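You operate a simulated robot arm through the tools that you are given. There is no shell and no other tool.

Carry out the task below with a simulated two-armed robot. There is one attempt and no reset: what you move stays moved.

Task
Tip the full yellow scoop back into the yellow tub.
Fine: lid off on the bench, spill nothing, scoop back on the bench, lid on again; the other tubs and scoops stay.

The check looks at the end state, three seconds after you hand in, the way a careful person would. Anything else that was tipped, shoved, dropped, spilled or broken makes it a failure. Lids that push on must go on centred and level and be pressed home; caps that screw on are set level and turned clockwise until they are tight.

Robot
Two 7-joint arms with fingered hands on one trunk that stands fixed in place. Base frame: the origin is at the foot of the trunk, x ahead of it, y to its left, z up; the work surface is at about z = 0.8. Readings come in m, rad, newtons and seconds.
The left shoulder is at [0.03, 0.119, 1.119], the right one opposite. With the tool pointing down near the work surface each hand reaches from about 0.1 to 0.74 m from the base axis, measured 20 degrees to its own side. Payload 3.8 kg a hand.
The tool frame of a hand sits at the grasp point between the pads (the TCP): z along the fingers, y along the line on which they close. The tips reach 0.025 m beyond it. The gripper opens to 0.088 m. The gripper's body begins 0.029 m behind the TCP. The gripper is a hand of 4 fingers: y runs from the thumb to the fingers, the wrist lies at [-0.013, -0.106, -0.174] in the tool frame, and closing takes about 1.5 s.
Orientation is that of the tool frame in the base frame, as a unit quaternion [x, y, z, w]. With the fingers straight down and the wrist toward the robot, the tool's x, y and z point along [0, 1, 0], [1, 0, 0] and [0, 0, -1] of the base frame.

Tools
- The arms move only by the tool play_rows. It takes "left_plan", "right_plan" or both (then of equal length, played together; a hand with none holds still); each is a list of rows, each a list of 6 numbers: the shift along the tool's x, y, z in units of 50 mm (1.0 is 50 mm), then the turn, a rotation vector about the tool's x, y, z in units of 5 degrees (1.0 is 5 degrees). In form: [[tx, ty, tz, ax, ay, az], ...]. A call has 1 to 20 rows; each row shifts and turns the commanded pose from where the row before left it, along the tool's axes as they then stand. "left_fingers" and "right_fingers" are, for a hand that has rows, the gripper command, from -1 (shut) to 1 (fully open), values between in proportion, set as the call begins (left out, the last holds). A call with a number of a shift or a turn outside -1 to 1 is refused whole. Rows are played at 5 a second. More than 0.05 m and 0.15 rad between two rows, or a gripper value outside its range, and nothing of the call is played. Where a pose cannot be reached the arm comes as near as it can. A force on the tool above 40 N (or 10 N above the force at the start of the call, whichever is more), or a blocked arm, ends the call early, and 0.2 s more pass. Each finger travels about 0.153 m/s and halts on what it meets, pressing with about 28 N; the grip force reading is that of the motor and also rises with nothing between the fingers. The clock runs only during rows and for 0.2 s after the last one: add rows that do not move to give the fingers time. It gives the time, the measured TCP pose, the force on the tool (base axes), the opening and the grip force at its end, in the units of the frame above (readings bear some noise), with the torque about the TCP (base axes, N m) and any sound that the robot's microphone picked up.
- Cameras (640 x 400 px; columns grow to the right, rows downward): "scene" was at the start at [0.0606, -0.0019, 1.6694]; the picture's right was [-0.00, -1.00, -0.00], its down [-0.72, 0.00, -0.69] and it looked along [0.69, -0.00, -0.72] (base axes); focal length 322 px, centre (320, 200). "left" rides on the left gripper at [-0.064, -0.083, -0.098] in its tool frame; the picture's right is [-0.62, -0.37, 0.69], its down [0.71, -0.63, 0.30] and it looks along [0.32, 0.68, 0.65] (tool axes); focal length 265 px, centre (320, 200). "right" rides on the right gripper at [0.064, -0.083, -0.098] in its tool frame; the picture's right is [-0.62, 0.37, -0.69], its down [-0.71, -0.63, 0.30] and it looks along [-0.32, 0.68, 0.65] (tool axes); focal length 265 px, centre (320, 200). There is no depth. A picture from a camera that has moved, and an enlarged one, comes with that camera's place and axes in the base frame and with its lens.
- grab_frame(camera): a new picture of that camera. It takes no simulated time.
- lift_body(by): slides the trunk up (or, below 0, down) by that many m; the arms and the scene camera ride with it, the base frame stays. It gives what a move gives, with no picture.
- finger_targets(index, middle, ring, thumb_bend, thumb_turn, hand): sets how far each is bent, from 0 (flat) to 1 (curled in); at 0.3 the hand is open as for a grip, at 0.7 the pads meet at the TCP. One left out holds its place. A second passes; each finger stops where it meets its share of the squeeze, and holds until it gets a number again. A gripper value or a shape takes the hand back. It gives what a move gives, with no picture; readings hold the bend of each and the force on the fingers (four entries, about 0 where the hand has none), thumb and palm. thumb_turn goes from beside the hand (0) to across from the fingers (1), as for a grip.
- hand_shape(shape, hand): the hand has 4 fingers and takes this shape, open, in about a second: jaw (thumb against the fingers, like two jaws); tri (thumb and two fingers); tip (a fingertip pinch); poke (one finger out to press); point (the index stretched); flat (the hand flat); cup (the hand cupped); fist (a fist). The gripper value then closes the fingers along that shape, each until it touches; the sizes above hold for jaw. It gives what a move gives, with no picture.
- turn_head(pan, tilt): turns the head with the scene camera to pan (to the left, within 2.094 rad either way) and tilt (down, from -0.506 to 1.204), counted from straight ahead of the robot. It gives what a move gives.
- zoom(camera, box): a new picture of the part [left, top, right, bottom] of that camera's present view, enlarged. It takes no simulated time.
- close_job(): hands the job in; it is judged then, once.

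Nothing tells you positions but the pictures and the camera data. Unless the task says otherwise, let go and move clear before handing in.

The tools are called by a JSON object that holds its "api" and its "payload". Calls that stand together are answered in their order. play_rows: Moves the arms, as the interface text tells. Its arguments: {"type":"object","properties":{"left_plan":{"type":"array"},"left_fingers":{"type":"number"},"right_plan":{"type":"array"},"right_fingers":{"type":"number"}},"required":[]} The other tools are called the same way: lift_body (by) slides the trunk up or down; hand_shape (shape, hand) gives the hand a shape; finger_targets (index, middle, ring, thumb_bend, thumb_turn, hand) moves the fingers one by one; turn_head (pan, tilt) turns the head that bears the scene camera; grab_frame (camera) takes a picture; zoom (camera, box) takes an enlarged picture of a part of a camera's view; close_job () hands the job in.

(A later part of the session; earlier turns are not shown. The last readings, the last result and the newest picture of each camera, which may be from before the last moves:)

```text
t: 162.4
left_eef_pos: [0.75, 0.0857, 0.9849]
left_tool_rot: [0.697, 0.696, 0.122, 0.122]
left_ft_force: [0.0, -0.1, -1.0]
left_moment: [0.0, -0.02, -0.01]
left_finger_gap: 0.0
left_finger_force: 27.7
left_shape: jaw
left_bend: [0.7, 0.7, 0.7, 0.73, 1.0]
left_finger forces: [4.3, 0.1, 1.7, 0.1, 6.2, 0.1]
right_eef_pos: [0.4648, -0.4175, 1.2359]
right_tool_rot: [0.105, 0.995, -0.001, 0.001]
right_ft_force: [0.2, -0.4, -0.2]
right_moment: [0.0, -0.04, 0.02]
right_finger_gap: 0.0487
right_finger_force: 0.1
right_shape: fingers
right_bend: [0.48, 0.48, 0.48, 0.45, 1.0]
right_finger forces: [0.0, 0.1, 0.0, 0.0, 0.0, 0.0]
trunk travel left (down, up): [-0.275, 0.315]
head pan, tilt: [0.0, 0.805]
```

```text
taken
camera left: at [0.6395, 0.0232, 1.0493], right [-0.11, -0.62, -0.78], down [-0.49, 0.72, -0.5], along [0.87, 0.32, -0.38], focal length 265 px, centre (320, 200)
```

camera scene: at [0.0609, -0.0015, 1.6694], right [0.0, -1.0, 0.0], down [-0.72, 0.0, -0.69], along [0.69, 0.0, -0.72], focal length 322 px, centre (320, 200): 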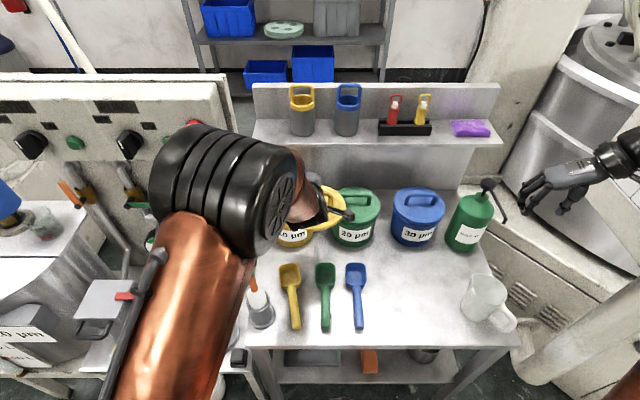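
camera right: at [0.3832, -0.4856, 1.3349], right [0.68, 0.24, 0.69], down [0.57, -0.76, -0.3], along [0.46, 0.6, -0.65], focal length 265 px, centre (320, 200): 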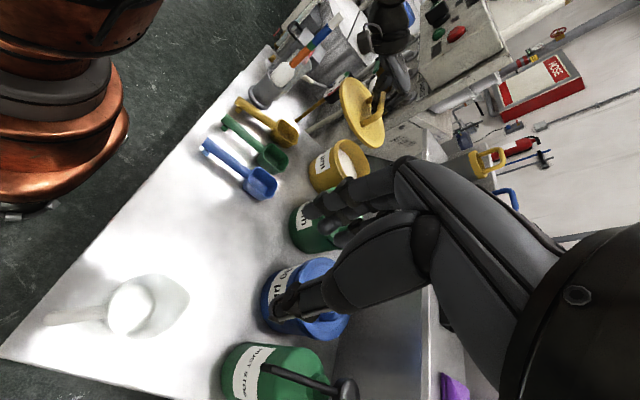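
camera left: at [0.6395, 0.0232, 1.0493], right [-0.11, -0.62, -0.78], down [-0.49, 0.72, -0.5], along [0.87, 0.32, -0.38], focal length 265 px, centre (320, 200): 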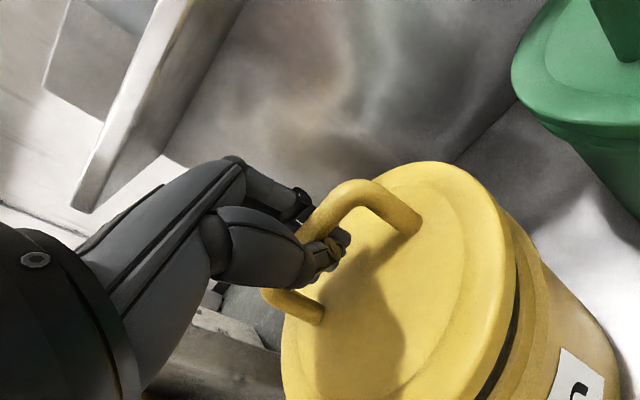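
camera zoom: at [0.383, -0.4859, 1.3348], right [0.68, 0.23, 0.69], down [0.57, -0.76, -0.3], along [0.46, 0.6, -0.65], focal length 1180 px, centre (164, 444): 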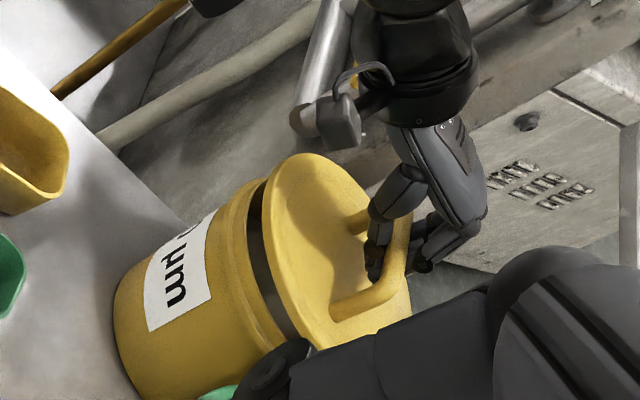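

The gap around the rim is even. I'll continue down in 3 mm steps until it seats.

{"api": "play_rows", "payload": {"left_plan": [[0.02, -0.02, 0.056, 0, 0, 0], [0, -0.02, 0.056, 0, 0, 0], [0, 0, 0, 0, 0, 0]]}}

{"api": "zoom", "payload": {"camera": "scene", "box": [250, 170, 340, 250]}}

{"api": "zoom", "payload": {"camera": "right", "box": [310, 100, 400, 190]}}

{"api": "zoom", "payload": {"camera": "left", "box": [250, 130, 630, 400]}}

```text
t: 163.2
left_eef_pos: [0.7513, 0.0888, 0.9788]
left_tool_rot: [0.697, 0.695, 0.124, 0.122]
left_ft_force: [0.0, -0.2, -0.7]
left_moment: [-0.02, -0.02, 0.0]
left_finger_gap: 0.0002
left_finger_force: 27.4
left_shape: jaw
left_bend: [0.7, 0.7, 0.7, 0.73, 1.0]
left_finger forces: [4.3, 0.0, 1.9, 0.0, 6.3, 0.1]
right_eef_pos: [0.4644, -0.4194, 1.2367]
right_tool_rot: [0.103, 0.995, -0.001, 0.002]
right_ft_force: [0.9, 0.1, 0.4]
right_moment: [-0.01, -0.01, 0.02]
right_finger_gap: 0.0487
right_finger_force: 0.1
right_shape: fingers
right_bend: [0.48, 0.48, 0.48, 0.45, 1.0]
right_finger forces: [0.1, 0.0, 0.0, 0.0, 0.1, 0.0]
trunk travel left (down, up): [-0.275, 0.315]
head pan, tilt: [0.0, 0.805]
```

```text
5.00 times, centred on (295, 210) of scene
camera zoom: at [0.0608, -0.002, 1.6694], right [0.0, -1.0, 0.0], down [-0.72, 0.0, -0.69], along [0.69, 0.0, -0.72], focal length 1612 px, centre (445, 150)
```

zoom: 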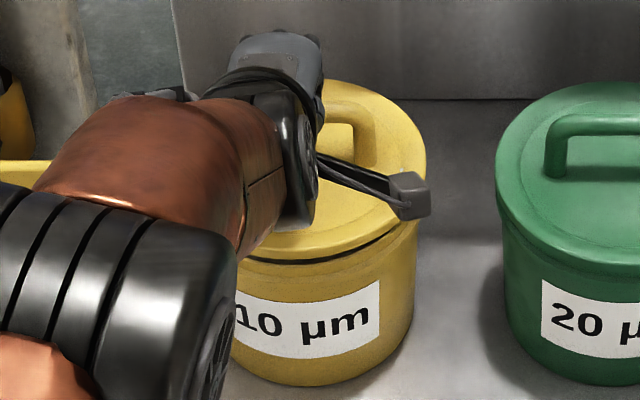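

```text
4.44 times, centred on (355, 145) of right
camera zoom: at [0.383, -0.4859, 1.3348], right [0.68, 0.23, 0.69], down [0.57, -0.76, -0.3], along [0.46, 0.6, -0.65], focal length 1180 px, centre (164, 444)
```

zoom: 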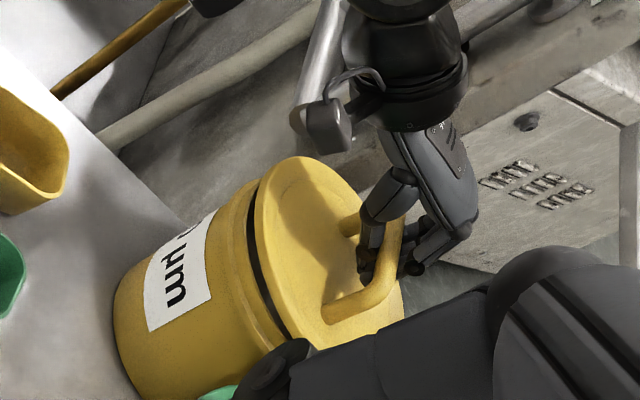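

```text
1.48 times, centred on (440, 265) of left
camera zoom: at [0.6393, 0.0241, 1.0431], right [-0.11, -0.62, -0.78], down [-0.49, 0.72, -0.5], along [0.87, 0.32, -0.38], focal length 393 px, centre (142, 104)
```

zoom: 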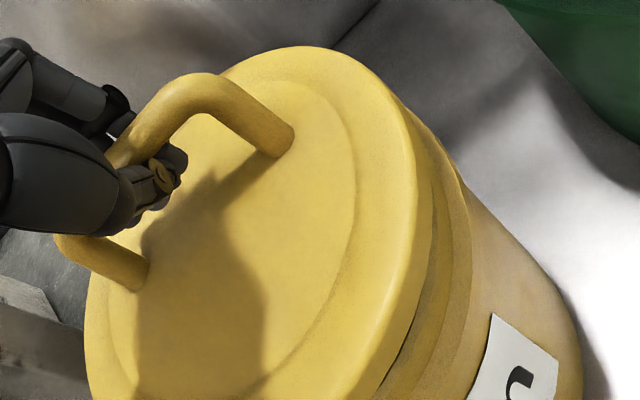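

{"api": "play_rows", "payload": {"left_plan": [[0, -0.014, 0.038, 0, 0, 0], [0, -0.014, 0.038, 0, 0, 0], [0, 0, 0, 0, 0, 0]]}}

{"api": "zoom", "payload": {"camera": "scene", "box": [250, 170, 340, 250]}}

{"api": "zoom", "payload": {"camera": "right", "box": [310, 100, 400, 190]}}

{"api": "zoom", "payload": {"camera": "left", "box": [250, 130, 630, 400]}}

```text
t: 164.0
left_eef_pos: [0.7508, 0.0878, 0.9744]
left_tool_rot: [0.697, 0.695, 0.123, 0.122]
left_ft_force: [1.1, -0.1, 0.3]
left_moment: [0.03, 0.01, 0.0]
left_finger_gap: 0.0
left_finger_force: 28.6
left_shape: jaw
left_bend: [0.7, 0.7, 0.7, 0.73, 1.0]
left_finger forces: [4.2, 0.1, 1.8, 0.0, 6.2, 0.1]
right_eef_pos: [0.4635, -0.4178, 1.2363]
right_tool_rot: [0.104, 0.995, -0.001, 0.001]
right_ft_force: [0.3, -0.9, 1.2]
right_moment: [-0.02, -0.02, 0.0]
right_finger_gap: 0.0487
right_finger_force: 0.0
right_shape: fingers
right_bend: [0.48, 0.48, 0.48, 0.45, 1.0]
right_finger forces: [0.1, 0.0, 0.0, 0.0, 0.1, 0.1]
trunk travel left (down, up): [-0.275, 0.315]
head pan, tilt: [0.0, 0.805]
```

```text
5.00 times, centred on (295, 210) of scene
camera zoom: at [0.0607, -0.0021, 1.6694], right [0.0, -1.0, 0.0], down [-0.72, 0.0, -0.69], along [0.69, 0.0, -0.72], focal length 1612 px, centre (445, 150)
```

zoom: 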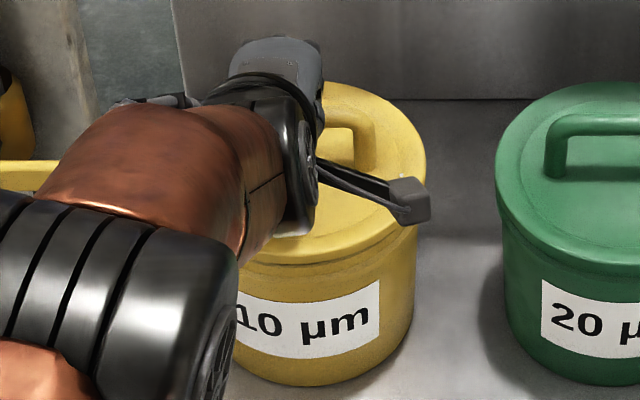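

```text
4.44 times, centred on (355, 145) of right
camera zoom: at [0.383, -0.486, 1.3347], right [0.68, 0.23, 0.69], down [0.57, -0.76, -0.3], along [0.46, 0.6, -0.65], focal length 1180 px, centre (164, 444)
```

zoom: 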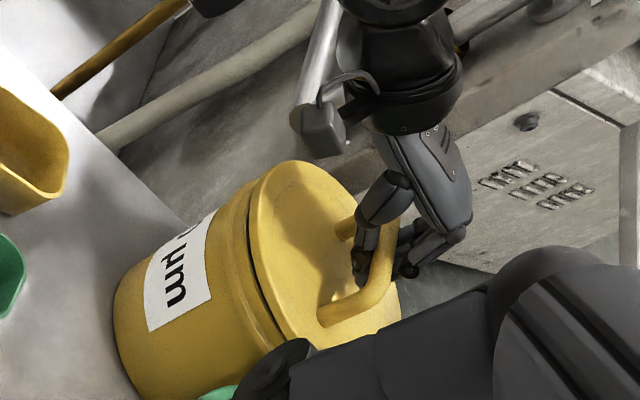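

```text
1.48 times, centred on (440, 265) of left
camera zoom: at [0.6393, 0.0242, 1.0391], right [-0.11, -0.62, -0.78], down [-0.49, 0.72, -0.5], along [0.87, 0.32, -0.38], focal length 393 px, centre (142, 104)
```

zoom: 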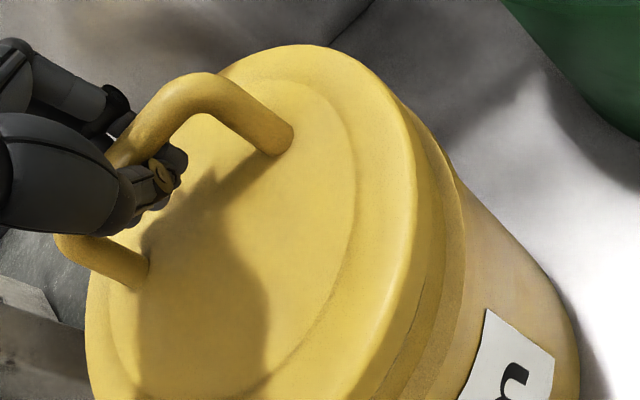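

Nearly seated. I'll continue down gently and watch the force.

{"api": "play_rows", "payload": {"left_plan": [[0, -0.014, 0.038, 0, 0, 0], [0, -0.014, 0.038, 0, 0, 0], [0, 0, 0, 0, 0, 0]]}}

{"api": "zoom", "payload": {"camera": "scene", "box": [250, 170, 340, 250]}}

{"api": "zoom", "payload": {"camera": "right", "box": [310, 100, 400, 190]}}

{"api": "zoom", "payload": {"camera": "left", "box": [250, 130, 630, 400]}}

```text
t: 164.8
left_eef_pos: [0.7513, 0.0873, 0.9712]
left_tool_rot: [0.697, 0.696, 0.124, 0.122]
left_ft_force: [0.2, -0.6, 0.1]
left_moment: [-0.04, -0.05, 0.01]
left_finger_gap: 0.0
left_finger_force: 28.2
left_shape: jaw
left_bend: [0.7, 0.7, 0.7, 0.73, 1.0]
left_finger forces: [3.8, 0.0, 1.6, 0.0, 5.9, 0.0]
right_eef_pos: [0.464, -0.4184, 1.2363]
right_tool_rot: [0.104, 0.995, -0.002, 0.001]
right_ft_force: [1.1, 0.0, -0.7]
right_moment: [0.01, 0.03, -0.03]
right_finger_gap: 0.0485
right_finger_force: 0.0
right_shape: fingers
right_bend: [0.48, 0.48, 0.48, 0.45, 1.0]
right_finger forces: [0.1, 0.1, 0.0, 0.0, 0.0, 0.0]
trunk travel left (down, up): [-0.275, 0.315]
head pan, tilt: [0.0, 0.805]
```

```text
5.00 times, centred on (295, 210) of scene
camera zoom: at [0.0606, -0.0021, 1.6694], right [0.0, -1.0, 0.0], down [-0.72, 0.0, -0.69], along [0.69, 0.0, -0.72], focal length 1612 px, centre (445, 150)
```

zoom: 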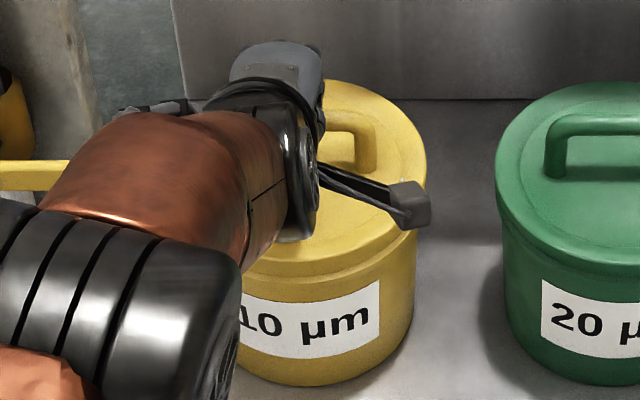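

```text
4.44 times, centred on (355, 145) of right
camera zoom: at [0.3829, -0.486, 1.3348], right [0.68, 0.23, 0.69], down [0.57, -0.76, -0.3], along [0.46, 0.6, -0.65], focal length 1180 px, centre (164, 444)
```

zoom: 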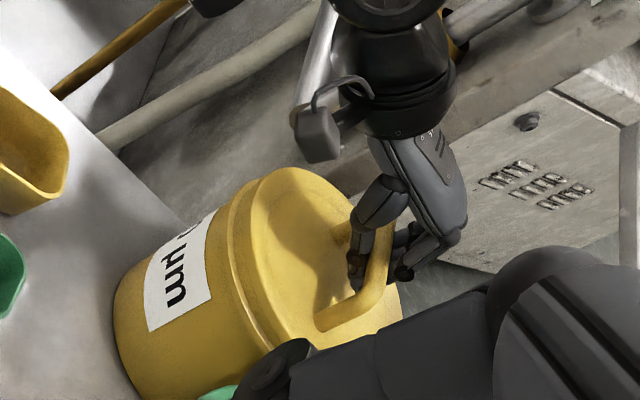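

```text
1.48 times, centred on (440, 265) of left
camera zoom: at [0.6398, 0.0239, 1.0351], right [-0.11, -0.62, -0.78], down [-0.49, 0.72, -0.5], along [0.87, 0.32, -0.38], focal length 393 px, centre (142, 104)
```

zoom: 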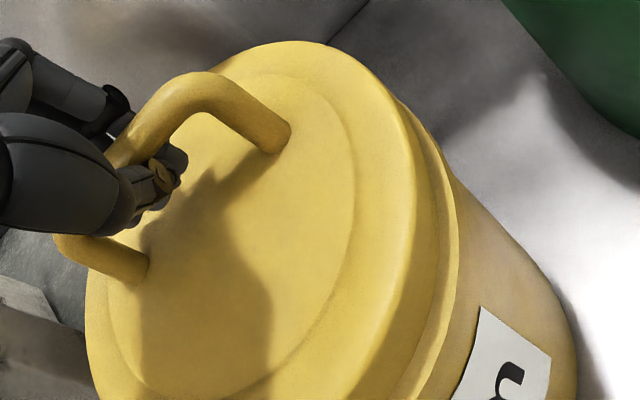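

{"api": "play_rows", "payload": {"left_plan": [[0, -0.014, 0.038, 0, 0, 0], [0, -0.014, 0.038, 0, 0, 0], [0, 0, 0, 0, 0, 0]]}}

{"api": "zoom", "payload": {"camera": "scene", "box": [250, 170, 340, 250]}}

{"api": "zoom", "payload": {"camera": "left", "box": [250, 130, 630, 400]}}

```text
t: 165.6
left_eef_pos: [0.7504, 0.0884, 0.9662]
left_tool_rot: [0.697, 0.696, 0.123, 0.123]
left_ft_force: [-0.3, 0.2, -0.2]
left_moment: [0.01, 0.02, 0.0]
left_finger_gap: 0.0
left_finger_force: 28.1
left_shape: jaw
left_bend: [0.7, 0.7, 0.7, 0.73, 1.0]
left_finger forces: [0.5, 0.0, 0.7, 0.0, 1.2, 0.0]
right_eef_pos: [0.4651, -0.4181, 1.2361]
right_tool_rot: [0.104, 0.995, -0.001, 0.002]
right_ft_force: [1.6, -0.3, -0.8]
right_moment: [0.01, 0.0, -0.05]
right_finger_gap: 0.0484
right_finger_force: 0.0
right_shape: fingers
right_bend: [0.48, 0.48, 0.48, 0.45, 1.0]
right_finger forces: [0.1, 0.0, 0.1, 0.1, 0.0, 0.0]
trunk travel left (down, up): [-0.275, 0.315]
head pan, tilt: [0.0, 0.805]
```

```text
5.00 times, centred on (295, 210) of scene
camera zoom: at [0.0607, -0.0021, 1.6694], right [0.0, -1.0, 0.0], down [-0.72, 0.0, -0.69], along [0.69, 0.0, -0.72], focal length 1612 px, centre (445, 150)
```

zoom: 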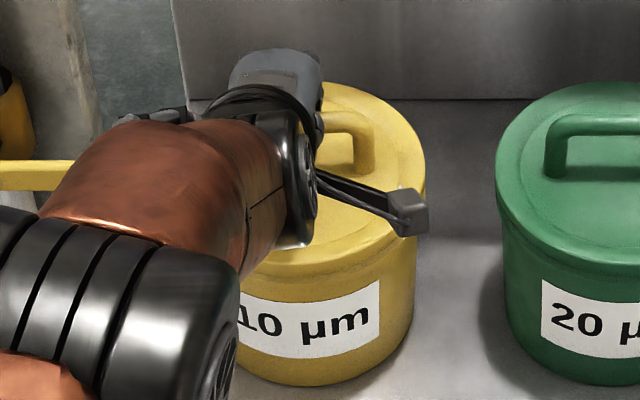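

```text
1.48 times, centred on (440, 265) of left
camera zoom: at [0.6391, 0.025, 1.0303], right [-0.11, -0.62, -0.78], down [-0.49, 0.72, -0.5], along [0.87, 0.32, -0.38], focal length 393 px, centre (142, 104)
```

zoom: 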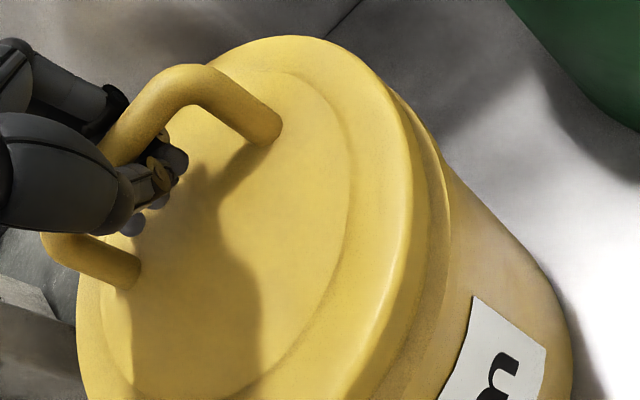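

The lid has landed and the finger load dropped to nearly zero. Now I'll press it home by continuing down with the closed hand, watching the force.

{"api": "play_rows", "payload": {"left_plan": [[0, -0.02, 0.056, 0, 0, 0], [0, -0.02, 0.056, 0, 0, 0], [0, 0, 0, 0, 0, 0]]}}

{"api": "zoom", "payload": {"camera": "scene", "box": [250, 170, 340, 250]}}

{"api": "zoom", "payload": {"camera": "left", "box": [250, 130, 630, 400]}}

```text
t: 166.4
left_eef_pos: [0.7522, 0.088, 0.9614]
left_tool_rot: [0.697, 0.696, 0.124, 0.123]
left_ft_force: [-0.1, -0.2, 4.2]
left_moment: [0.02, 0.03, -0.02]
left_finger_gap: 0.0001
left_finger_force: 28.2
left_shape: jaw
left_bend: [0.7, 0.7, 0.7, 0.73, 1.0]
left_finger forces: [0.1, 0.1, 0.0, 0.0, 0.1, 0.0]
right_eef_pos: [0.4636, -0.4175, 1.2365]
right_tool_rot: [0.104, 0.995, -0.001, 0.002]
right_ft_force: [-0.2, 0.4, -0.7]
right_moment: [-0.03, 0.0, 0.0]
right_finger_gap: 0.0486
right_finger_force: 0.0
right_shape: fingers
right_bend: [0.48, 0.48, 0.48, 0.45, 1.0]
right_finger forces: [0.1, 0.0, 0.1, 0.1, 0.0, 0.0]
trunk travel left (down, up): [-0.275, 0.315]
head pan, tilt: [0.0, 0.805]
```

```text
5.00 times, centred on (295, 210) of scene
camera zoom: at [0.0602, -0.0022, 1.6695], right [0.0, -1.0, 0.0], down [-0.72, 0.0, -0.69], along [0.69, 0.0, -0.72], focal length 1612 px, centre (445, 150)
```

zoom: 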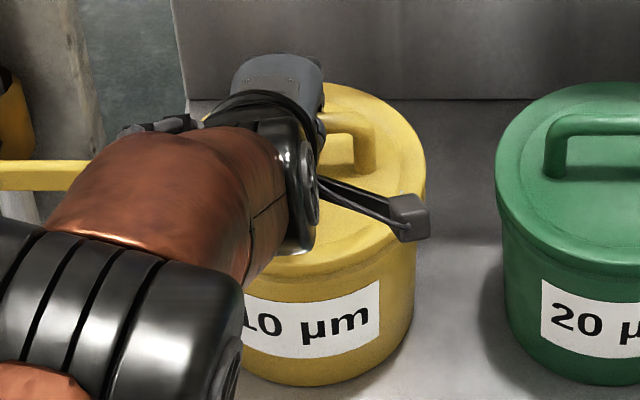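

```text
1.48 times, centred on (440, 265) of left
camera zoom: at [0.6396, 0.0243, 1.0255], right [-0.11, -0.62, -0.78], down [-0.49, 0.72, -0.5], along [0.87, 0.32, -0.38], focal length 393 px, centre (142, 104)
```

zoom: 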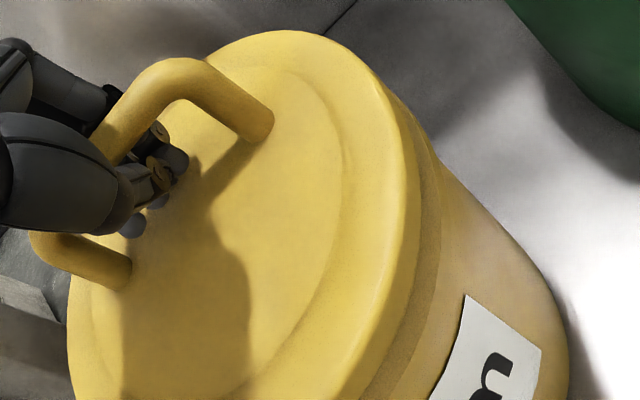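

{"api": "play_rows", "payload": {"left_plan": [[0, -0.014, 0.038, 0, 0, 0], [0, -0.014, 0.038, 0, 0, 0], [0, 0, 0, 0, 0, 0]]}}

{"api": "zoom", "payload": {"camera": "scene", "box": [250, 170, 340, 250]}}

{"api": "zoom", "payload": {"camera": "right", "box": [310, 100, 400, 190]}}

```text
t: 167.2
left_eef_pos: [0.7496, 0.0871, 0.961]
left_tool_rot: [0.696, 0.695, 0.127, 0.125]
left_ft_force: [3.6, 0.7, 18.4]
left_moment: [0.12, -0.19, 0.02]
left_finger_gap: 0.0001
left_finger_force: 28.3
left_shape: jaw
left_bend: [0.7, 0.7, 0.7, 0.73, 1.0]
left_finger forces: [0.1, 27.2, 0.0, 0.0, 0.0, 0.1]
right_eef_pos: [0.4625, -0.4176, 1.2376]
right_tool_rot: [0.104, 0.995, -0.001, 0.002]
right_ft_force: [0.6, 0.2, -0.4]
right_moment: [0.0, -0.02, 0.01]
right_finger_gap: 0.0488
right_finger_force: 0.1
right_shape: fingers
right_bend: [0.48, 0.48, 0.48, 0.45, 1.0]
right_finger forces: [0.0, 0.0, 0.0, 0.1, 0.0, 0.0]
trunk travel left (down, up): [-0.275, 0.315]
head pan, tilt: [0.0, 0.805]
```

```text
5.00 times, centred on (295, 210) of scene
camera zoom: at [0.0583, -0.0021, 1.6696], right [0.0, -1.0, 0.0], down [-0.72, 0.0, -0.69], along [0.69, 0.0, -0.72], focal length 1612 px, centre (445, 150)
```

zoom: 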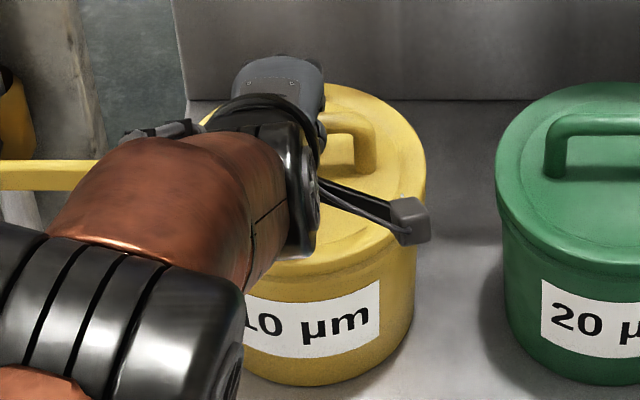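

```text
4.44 times, centred on (355, 145) of right
camera zoom: at [0.3811, -0.486, 1.3355], right [0.68, 0.23, 0.7], down [0.57, -0.76, -0.3], along [0.46, 0.6, -0.65], focal length 1180 px, centre (164, 444)
```

zoom: 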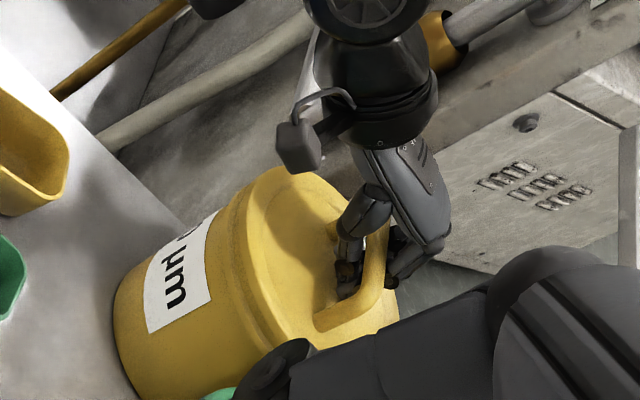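

The reading is 18 N now. I'll press a little more firmly, to about 30 N.

{"api": "play_rows", "payload": {"left_plan": [[0, -0.014, 0.038, 0, 0, 0], [0, -0.007, 0.019, 0, 0, 0], [0, 0, 0, 0, 0, 0], [0, 0, 0, 0, 0, 0]]}}

{"api": "zoom", "payload": {"camera": "scene", "box": [250, 170, 340, 250]}}

{"api": "zoom", "payload": {"camera": "right", "box": [310, 100, 400, 190]}}

{"api": "zoom", "payload": {"camera": "left", "box": [250, 130, 630, 400]}}

```text
t: 168.2
left_eef_pos: [0.7507, 0.0874, 0.9592]
left_tool_rot: [0.695, 0.696, 0.127, 0.128]
left_ft_force: [0.7, 1.9, 29.0]
left_moment: [0.07, -0.25, 0.02]
left_finger_gap: 0.0002
left_finger_force: 28.4
left_shape: jaw
left_bend: [0.7, 0.71, 0.7, 0.73, 1.0]
left_finger forces: [0.2, 28.7, 0.1, 0.1, 0.0, 0.1]
right_eef_pos: [0.4603, -0.418, 1.238]
right_tool_rot: [0.104, 0.995, 0.0, 0.004]
right_ft_force: [-0.3, 0.8, -0.3]
right_moment: [0.05, 0.0, 0.03]
right_finger_gap: 0.0486
right_finger_force: 0.1
right_shape: fingers
right_bend: [0.48, 0.48, 0.48, 0.45, 1.0]
right_finger forces: [0.1, 0.1, 0.0, 0.0, 0.0, 0.0]
trunk travel left (down, up): [-0.275, 0.315]
head pan, tilt: [0.0, 0.805]
```

```text
5.00 times, centred on (295, 210) of scene
camera zoom: at [0.0563, -0.0023, 1.6697], right [0.0, -1.0, 0.0], down [-0.72, 0.0, -0.69], along [0.69, 0.0, -0.72], focal length 1612 px, centre (445, 150)
```

zoom: 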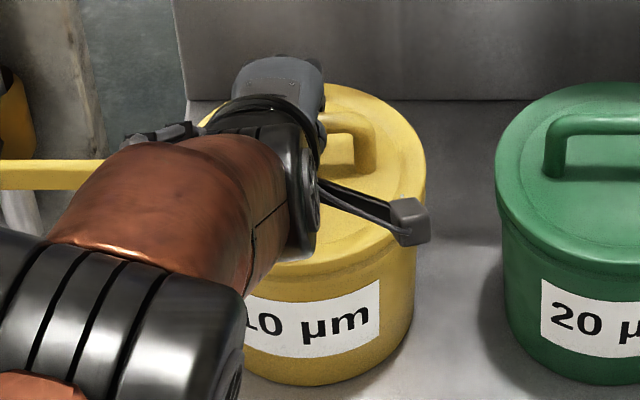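

```text
4.44 times, centred on (355, 145) of right
camera zoom: at [0.3795, -0.4861, 1.3359], right [0.68, 0.23, 0.7], down [0.57, -0.76, -0.3], along [0.46, 0.6, -0.65], focal length 1180 px, centre (164, 444)
```

zoom: 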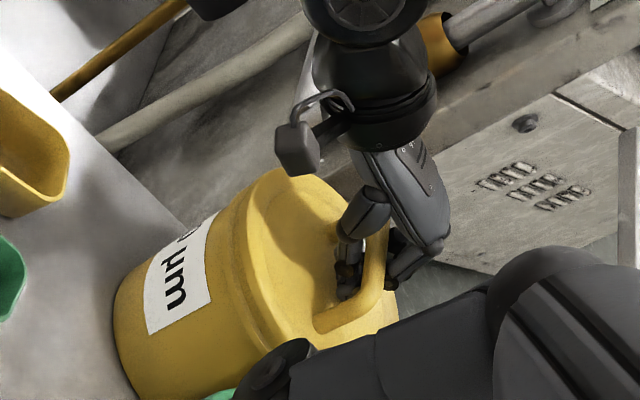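

```text
1.48 times, centred on (440, 265) of left
camera zoom: at [0.6384, 0.0241, 1.0228], right [-0.1, -0.62, -0.78], down [-0.48, 0.71, -0.51], along [0.87, 0.32, -0.37], focal length 393 px, centre (142, 104)
```

zoom: 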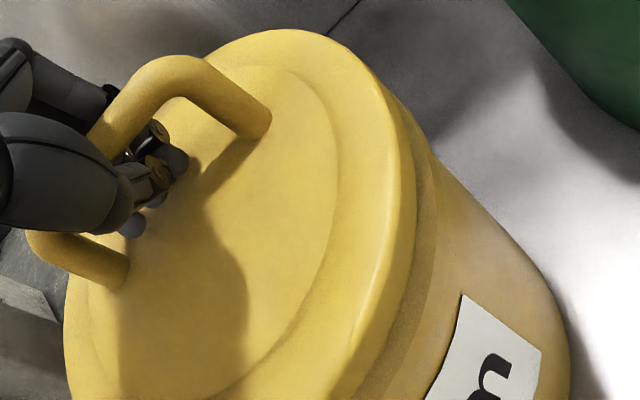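

About 29 N pressed at the centre. I'll relieve the pressure so the hand just hovers around the bar, then open in stages as before.

{"api": "play_rows", "payload": {"left_plan": [[0, 0.044, -0.122, 0, 0, 0], [0, 0.034, -0.094, 0, 0, 0], [0, 0, 0, 0, 0, 0]]}}

{"api": "zoom", "payload": {"camera": "left", "box": [250, 130, 630, 400]}}

```text
t: 169.0
left_eef_pos: [0.7494, 0.0876, 0.9627]
left_tool_rot: [0.697, 0.697, 0.121, 0.119]
left_ft_force: [0.3, -0.6, -0.2]
left_moment: [0.0, 0.01, -0.01]
left_finger_gap: 0.0002
left_finger_force: 28.3
left_shape: jaw
left_bend: [0.7, 0.7, 0.7, 0.73, 1.0]
left_finger forces: [0.1, 0.1, 0.0, 0.1, 0.0, 0.0]
right_eef_pos: [0.4644, -0.4177, 1.2368]
right_tool_rot: [0.104, 0.995, -0.001, 0.001]
right_ft_force: [0.1, 0.2, -0.3]
right_moment: [-0.01, 0.02, -0.01]
right_finger_gap: 0.0486
right_finger_force: 0.0
right_shape: fingers
right_bend: [0.48, 0.48, 0.48, 0.45, 1.0]
right_finger forces: [0.1, 0.0, 0.0, 0.0, 0.0, 0.1]
trunk travel left (down, up): [-0.275, 0.315]
head pan, tilt: [0.0, 0.805]
```

```text
1.48 times, centred on (440, 265) of left
camera zoom: at [0.6375, 0.024, 1.0273], right [-0.12, -0.62, -0.78], down [-0.49, 0.72, -0.5], along [0.86, 0.32, -0.39], focal length 393 px, centre (142, 104)
```

zoom: 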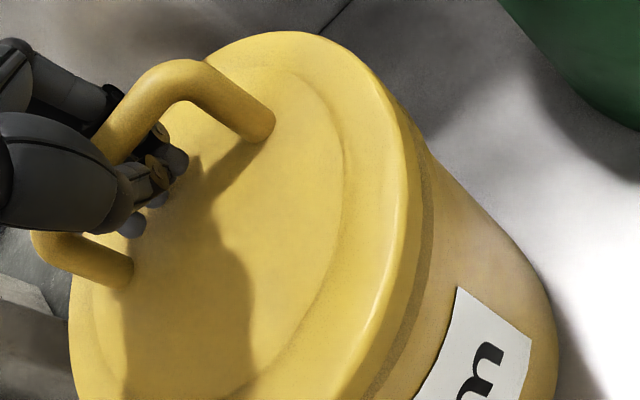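

{"api": "finger_targets", "payload": {"hand": "left", "index": 0.5, "middle": 0.5, "ring": 0.5, "thumb_bend": 0.64}}

{"api": "zoom", "payload": {"camera": "left", "box": [180, 130, 520, 380]}}

```text
t: 170.0
left_eef_pos: [0.7497, 0.0874, 0.966]
left_tool_rot: [0.697, 0.696, 0.123, 0.123]
left_ft_force: [-0.2, 0.3, 4.8]
left_moment: [0.01, -0.01, 0.0]
left_finger_gap: 0.0212
left_finger_force: 2.2
left_shape: fingers
left_bend: [0.5, 0.5, 0.5, 0.68, 1.0]
left_finger forces: [0.0, 0.1, 0.1, 0.1, 5.0, 0.0]
right_eef_pos: [0.4632, -0.4178, 1.2367]
right_tool_rot: [0.104, 0.995, -0.001, 0.001]
right_ft_force: [-0.3, 0.1, 0.2]
right_moment: [0.02, 0.01, -0.02]
right_finger_gap: 0.0488
right_finger_force: 0.0
right_shape: fingers
right_bend: [0.48, 0.48, 0.48, 0.45, 1.0]
right_finger forces: [0.1, 0.0, 0.0, 0.1, 0.0, 0.0]
trunk travel left (down, up): [-0.275, 0.315]
head pan, tilt: [0.0, 0.805]
```

```text
1.60 times, centred on (350, 255) of left
camera zoom: at [0.6385, 0.0239, 1.0304], right [-0.11, -0.62, -0.78], down [-0.49, 0.72, -0.5], along [0.87, 0.32, -0.38], focal length 425 px, centre (272, 112)
```

zoom: 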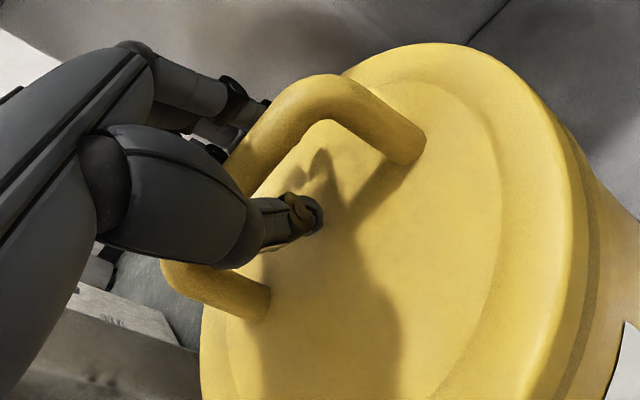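

{"api": "play_rows", "payload": {"left_plan": [[0, 0.02, -0.056, 0, 0, 0], [0, 0, 0, 0, 0, 0]]}}

{"api": "finger_targets", "payload": {"hand": "left", "index": 0.44, "middle": 0.44, "ring": 0.44, "thumb_bend": 0.58}}

{"api": "zoom", "payload": {"camera": "left", "box": [180, 130, 520, 380]}}

```text
t: 170.6
left_eef_pos: [0.7508, 0.0876, 0.9679]
left_tool_rot: [0.697, 0.696, 0.122, 0.121]
left_ft_force: [1.2, 0.0, 1.2]
left_moment: [0.0, -0.05, -0.04]
left_finger_gap: 0.0242
left_finger_force: 0.6
left_shape: fingers
left_bend: [0.5, 0.5, 0.5, 0.66, 1.0]
left_finger forces: [0.0, 0.0, 0.0, 0.0, 1.0, 0.0]
right_eef_pos: [0.4639, -0.4186, 1.2358]
right_tool_rot: [0.104, 0.995, -0.002, 0.001]
right_ft_force: [-0.6, 0.7, 0.5]
right_moment: [0.02, -0.01, 0.0]
right_finger_gap: 0.0484
right_finger_force: 0.0
right_shape: fingers
right_bend: [0.48, 0.48, 0.48, 0.45, 1.0]
right_finger forces: [0.0, 0.0, 0.1, 0.2, 0.0, 0.0]
trunk travel left (down, up): [-0.275, 0.315]
head pan, tilt: [0.0, 0.805]
```

```text
t: 171.6
left_eef_pos: [0.7514, 0.0875, 0.9695]
left_tool_rot: [0.696, 0.696, 0.124, 0.124]
left_ft_force: [0.6, -0.9, 7.6]
left_moment: [0.0, 0.07, 0.01]
left_finger_gap: 0.034
left_finger_force: 3.2
left_shape: fingers
left_bend: [0.44, 0.44, 0.44, 0.62, 1.0]
left_finger forces: [0.1, 0.0, 0.0, 0.2, 7.2, 0.0]
right_eef_pos: [0.4633, -0.4178, 1.2369]
right_tool_rot: [0.103, 0.995, -0.001, 0.002]
right_ft_force: [-0.3, 0.1, 0.1]
right_moment: [0.03, 0.02, 0.0]
right_finger_gap: 0.0487
right_finger_force: 0.1
right_shape: fingers
right_bend: [0.48, 0.48, 0.48, 0.45, 1.0]
right_finger forces: [0.0, 0.0, 0.1, 0.0, 0.1, 0.0]
trunk travel left (down, up): [-0.275, 0.315]
head pan, tilt: [0.0, 0.805]
```

```text
1.60 times, centred on (350, 255) of left
camera zoom: at [0.6387, 0.0242, 1.0335], right [-0.11, -0.62, -0.78], down [-0.49, 0.72, -0.5], along [0.87, 0.32, -0.38], focal length 425 px, centre (272, 112)
```

zoom: 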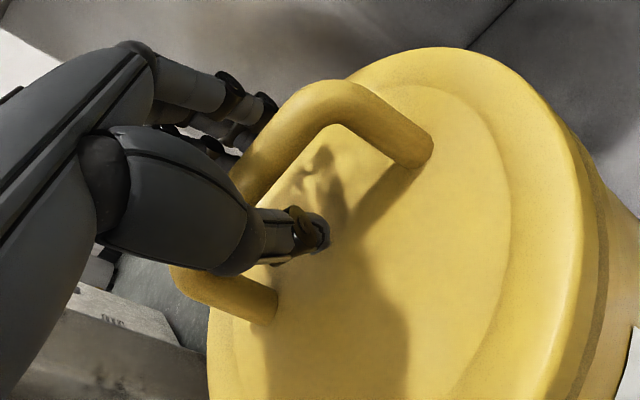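

{"api": "play_rows", "payload": {"left_plan": [[0, 0.027, -0.075, 0, 0, 0], [0, 0, 0, 0, 0, 0]]}}

{"api": "finger_targets", "payload": {"hand": "left", "index": 0.38, "middle": 0.38, "ring": 0.38, "thumb_bend": 0.5}}

{"api": "zoom", "payload": {"camera": "left", "box": [180, 130, 520, 380]}}

{"api": "zoom", "payload": {"camera": "right", "box": [310, 100, 400, 190]}}

```text
t: 172.2
left_eef_pos: [0.7501, 0.0881, 0.9724]
left_tool_rot: [0.697, 0.696, 0.122, 0.122]
left_ft_force: [-0.5, 0.4, 0.5]
left_moment: [0.02, 0.03, 0.01]
left_finger_gap: 0.0389
left_finger_force: 0.6
left_shape: fingers
left_bend: [0.44, 0.44, 0.44, 0.58, 1.0]
left_finger forces: [0.0, 0.0, 0.0, 0.0, 0.8, 0.0]
right_eef_pos: [0.4636, -0.418, 1.2371]
right_tool_rot: [0.104, 0.995, -0.001, 0.002]
right_ft_force: [0.8, -0.2, 0.4]
right_moment: [-0.02, 0.0, -0.01]
right_finger_gap: 0.0484
right_finger_force: 0.0
right_shape: fingers
right_bend: [0.48, 0.48, 0.48, 0.45, 1.0]
right_finger forces: [0.1, 0.0, 0.0, 0.1, 0.0, 0.0]
trunk travel left (down, up): [-0.275, 0.315]
head pan, tilt: [0.0, 0.805]
```

```text
t: 173.2
left_eef_pos: [0.751, 0.088, 0.9743]
left_tool_rot: [0.696, 0.696, 0.124, 0.123]
left_ft_force: [1.0, 0.5, 5.1]
left_moment: [0.0, 0.06, -0.02]
left_finger_gap: 0.0498
left_finger_force: 2.4
left_shape: fingers
left_bend: [0.38, 0.38, 0.38, 0.53, 1.0]
left_finger forces: [0.0, 0.0, 0.0, 0.0, 5.2, 0.0]
right_eef_pos: [0.4634, -0.4183, 1.2373]
right_tool_rot: [0.104, 0.995, -0.002, 0.001]
right_ft_force: [0.3, 0.5, -0.1]
right_moment: [0.01, 0.02, -0.02]
right_finger_gap: 0.0486
right_finger_force: 0.0
right_shape: fingers
right_bend: [0.48, 0.48, 0.48, 0.45, 1.0]
right_finger forces: [0.0, 0.0, 0.0, 0.0, 0.0, 0.0]
trunk travel left (down, up): [-0.275, 0.315]
head pan, tilt: [0.0, 0.805]
```

```text
1.60 times, centred on (350, 255) of left
camera zoom: at [0.6394, 0.0243, 1.0373], right [-0.11, -0.62, -0.78], down [-0.49, 0.72, -0.5], along [0.87, 0.32, -0.38], focal length 425 px, centre (272, 112)
```

zoom: 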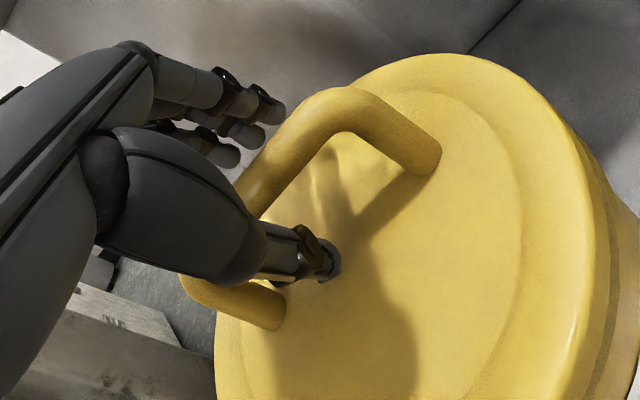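

```text
4.44 times, centred on (355, 145) of right
camera zoom: at [0.3825, -0.4861, 1.3349], right [0.68, 0.23, 0.69], down [0.57, -0.76, -0.3], along [0.46, 0.6, -0.65], focal length 1180 px, centre (164, 444)
```

zoom: 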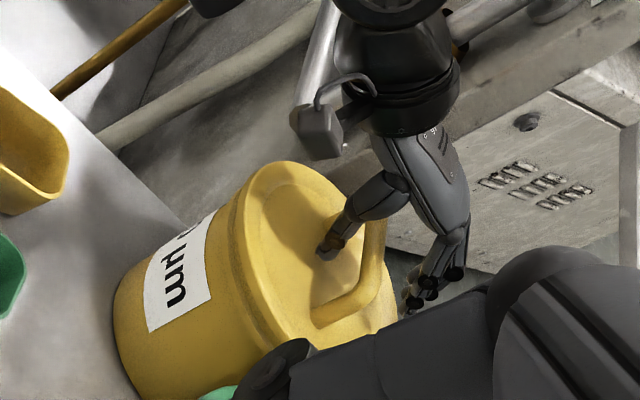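

Thumb and fingers are now clear on both sides of the bar. I'll rise slowly and confirm the lid stays.

{"api": "play_rows", "payload": {"left_plan": [[0, 0.034, -0.094, 0, 0, 0], [0, 0.034, -0.094, 0, 0, 0], [0, 0.068, -0.188, 0, 0, 0], [0, 0.068, -0.188, 0, 0, 0], [0, 0.068, -0.188, 0, 0, 0], [0, 0.068, -0.188, 0, 0, 0], [0, 0.068, -0.188, 0, 0, 0], [0, 0, 0, 0, 0, 0]]}}

{"api": "grab_frame", "payload": {"camera": "left"}}

{"api": "zoom", "payload": {"camera": "right", "box": [310, 100, 400, 190]}}

{"api": "zoom", "payload": {"camera": "scene", "box": [250, 170, 340, 250]}}

```text
t: 175.0
left_eef_pos: [0.7515, 0.0866, 1.0332]
left_tool_rot: [0.697, 0.696, 0.122, 0.122]
left_ft_force: [-0.3, -0.2, -0.5]
left_moment: [-0.03, 0.0, -0.02]
left_finger_gap: 0.0539
left_finger_force: 0.1
left_shape: fingers
left_bend: [0.38, 0.38, 0.38, 0.5, 1.0]
left_finger forces: [0.0, 0.1, 0.0, 0.1, 0.1, 0.0]
right_eef_pos: [0.4642, -0.4184, 1.2352]
right_tool_rot: [0.104, 0.995, 0.0, 0.002]
right_ft_force: [-0.8, 0.4, -0.1]
right_moment: [-0.01, 0.02, 0.01]
right_finger_gap: 0.0487
right_finger_force: 0.0
right_shape: fingers
right_bend: [0.48, 0.48, 0.48, 0.45, 1.0]
right_finger forces: [0.0, 0.0, 0.1, 0.0, 0.0, 0.1]
trunk travel left (down, up): [-0.275, 0.315]
head pan, tilt: [0.0, 0.805]
```

```text
taken
camera left: at [0.6393, 0.0237, 1.097], right [-0.11, -0.62, -0.78], down [-0.49, 0.72, -0.5], along [0.87, 0.32, -0.38], focal length 265 px, centre (320, 200)
```

left: 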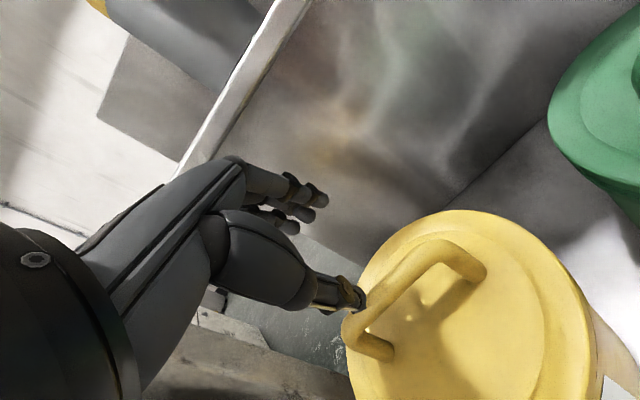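

```text
4.44 times, centred on (355, 145) of right
camera zoom: at [0.3831, -0.4859, 1.3347], right [0.68, 0.23, 0.69], down [0.57, -0.76, -0.3], along [0.46, 0.6, -0.65], focal length 1180 px, centre (164, 444)
```

zoom: 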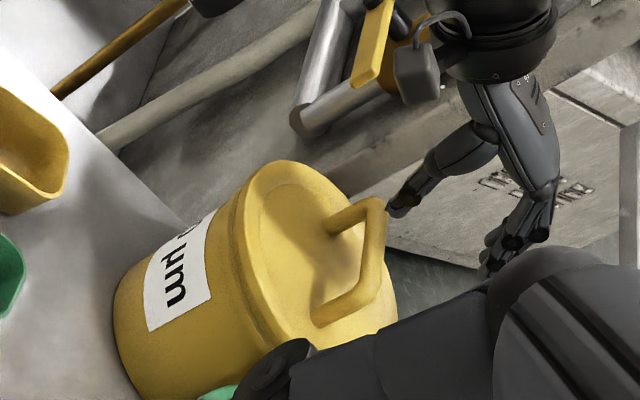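

```text
5.00 times, centred on (295, 210) of scene
camera zoom: at [0.0608, -0.002, 1.6694], right [0.0, -1.0, 0.0], down [-0.72, 0.0, -0.69], along [0.69, 0.0, -0.72], focal length 1612 px, centre (445, 150)
```

zoom: 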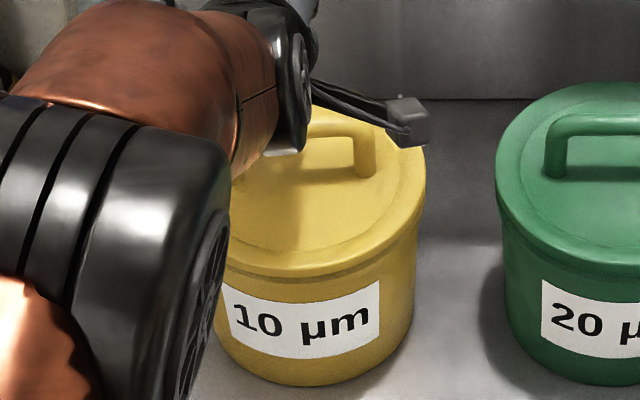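

The lid stays on and the hand is free. I'll back out from under the shelf and inspect the lid without obstruction.

{"api": "play_rows", "payload": {"left_plan": [[0, -0.376, -0.137, 0, 0, 0], [0, -0.376, -0.137, 0, 0, 0], [0, -0.376, -0.137, 0, 0, 0], [0, -0.376, -0.137, 0, 0, 0], [0.1, 0.137, -0.376, 0, 0, 0], [0.2, 0.137, -0.376, 0, 0, 0], [0.3, 0.137, -0.376, 0, 0, 0], [0.4, 0.137, -0.376, 0, 0, 0], [0.5, 0.137, -0.376, 0, 0, 0], [0.5, 0.137, -0.376, 0, 0, 0], [0.5, 0, 0, 0, -0.342, 0.94], [0.5, 0, 0, 0, -0.342, 0.94], [0.4, 0, 0, 0, -0.342, 0.94], [0.4, 0, 0, 0, -0.342, 0.94], [0, 0, 0, 0, -0.342, 0.94], [0, 0, 0, 0, -0.342, 0.94], [0, 0, 0, 0, 0, 0]]}}

{"api": "grab_frame", "payload": {"camera": "scene"}}

{"api": "grab_frame", "payload": {"camera": "left"}}

{"api": "grab_frame", "payload": {"camera": "right"}}

```text
t: 177.5
left_eef_pos: [0.6683, 0.2013, 1.1531]
left_tool_rot: [0.749, 0.641, 0.109, 0.132]
left_ft_force: [-16.6, -21.2, 5.8]
left_moment: [1.4, -1.02, 0.34]
left_finger_gap: 0.0538
left_finger_force: 13.9
left_shape: fingers
left_bend: [0.38, 0.38, 0.38, 0.5, 1.0]
left_finger forces: [0.1, 0.1, 5.6, 0.0, 0.1, 22.0]
right_eef_pos: [0.4626, -0.4169, 1.2376]
right_tool_rot: [0.102, 0.995, 0.0, 0.003]
right_ft_force: [-0.4, 0.9, -0.2]
right_moment: [-0.02, 0.0, 0.04]
right_finger_gap: 0.049
right_finger_force: 0.1
right_shape: fingers
right_bend: [0.48, 0.48, 0.48, 0.45, 1.0]
right_finger forces: [0.0, 0.1, 0.0, 0.1, 0.0, 0.0]
trunk travel left (down, up): [-0.275, 0.315]
head pan, tilt: [0.0, 0.805]
stopped in row 12 (left hand): the force on the tool passed its limit at 46 N (the readings are from after the stop); the commanded pose is now the measured one
```

```text
taken
camera scene: at [0.0579, -0.0046, 1.6696], right [0.0, -1.0, 0.0], down [-0.72, 0.0, -0.69], along [0.69, 0.0, -0.72], focal length 322 px, centre (320, 200)
```

scene: 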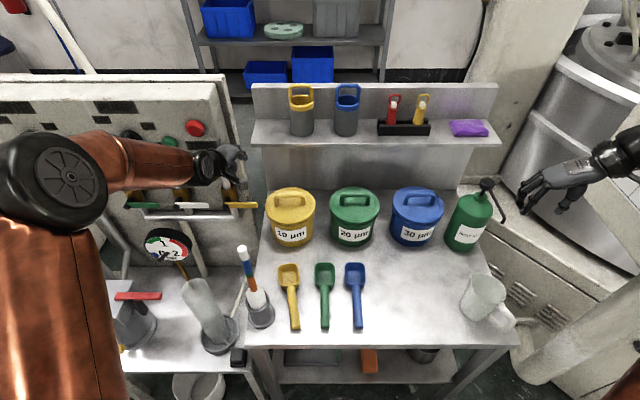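

```text
taken
camera left: at [0.548, 0.155, 1.2184], right [-0.21, -0.6, -0.77], down [-0.38, 0.78, -0.5], along [0.9, 0.18, -0.39], focal length 265 px, centre (320, 200)
```

left: 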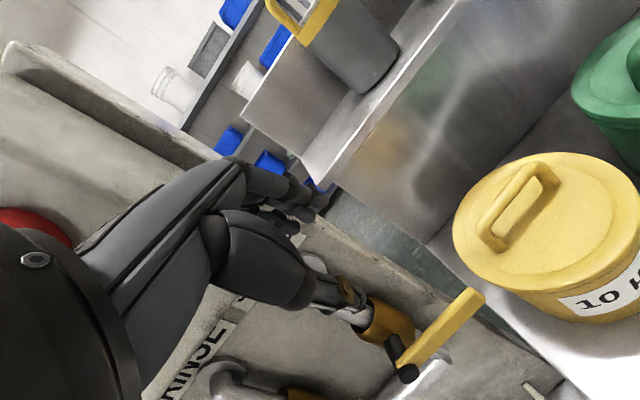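

```text
taken
camera right: at [0.3822, -0.4865, 1.3351], right [0.68, 0.24, 0.7], down [0.57, -0.76, -0.3], along [0.46, 0.6, -0.65], focal length 265 px, centre (320, 200)
```

right: 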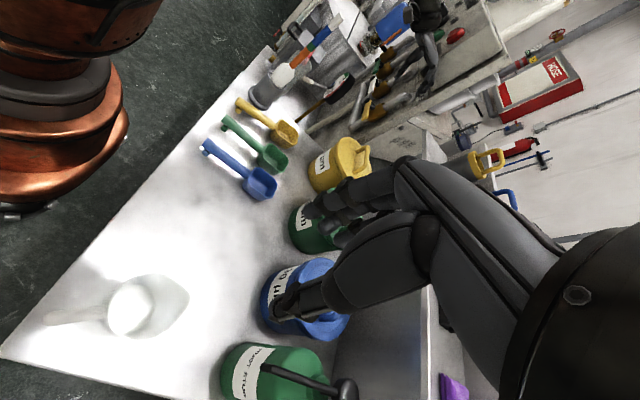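

My retreat path brushed the wall panel on the left and stopped with 46 N. I'll back straight off the way I came and check that nothing there moved.

{"api": "play_rows", "payload": {"left_plan": [[-0.275, 0, 0, 0, 0, 0], [-0.275, -0.188, -0.068, 0, 0, 0], [-0.275, -0.188, -0.068, 0, 0, 0], [-0.275, -0.3, -0.1, 0, 0, 0], [-0.275, -0.3, -0.1, 0, 0, 0], [0, -0.3, -0.1, 0, 0, 0], [0, -0.3, -0.1, 0, 0, 0], [0, 0, 0, 0, 0, 0]]}}

{"api": "grab_frame", "payload": {"camera": "scene"}}

{"api": "grab_frame", "payload": {"camera": "left"}}

```text
t: 179.3
left_eef_pos: [0.5784, 0.1528, 1.1502]
left_tool_rot: [0.745, 0.645, 0.109, 0.129]
left_ft_force: [0.0, 0.2, 0.3]
left_moment: [0.02, 0.02, 0.03]
left_finger_gap: 0.0539
left_finger_force: 0.0
left_shape: fingers
left_bend: [0.38, 0.38, 0.38, 0.5, 1.0]
left_finger forces: [0.0, 0.0, 0.1, 0.0, 0.0, 0.0]
right_eef_pos: [0.4647, -0.4181, 1.2368]
right_tool_rot: [0.103, 0.995, -0.001, 0.001]
right_ft_force: [0.4, -0.9, -0.3]
right_moment: [-0.01, -0.01, -0.01]
right_finger_gap: 0.0489
right_finger_force: 0.1
right_shape: fingers
right_bend: [0.48, 0.48, 0.48, 0.45, 1.0]
right_finger forces: [0.0, 0.0, 0.1, 0.0, 0.0, 0.2]
trunk travel left (down, up): [-0.275, 0.315]
head pan, tilt: [0.0, 0.805]
```

```text
taken
camera scene: at [0.061, -0.002, 1.6694], right [0.0, -1.0, 0.0], down [-0.72, 0.0, -0.69], along [0.69, 0.0, -0.72], focal length 322 px, centre (320, 200)
```

scene: 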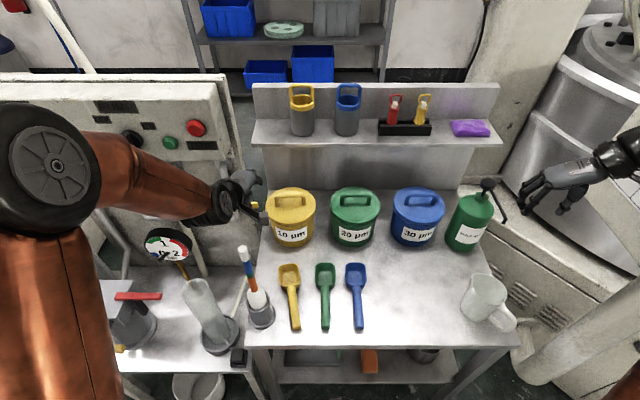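

```text
taken
camera left: at [0.4592, 0.1058, 1.2159], right [-0.2, -0.6, -0.77], down [-0.38, 0.78, -0.5], along [0.9, 0.19, -0.39], focal length 265 px, centre (320, 200)
```

left: 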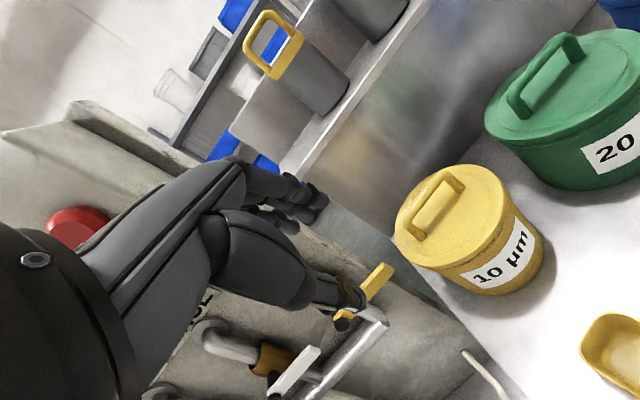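

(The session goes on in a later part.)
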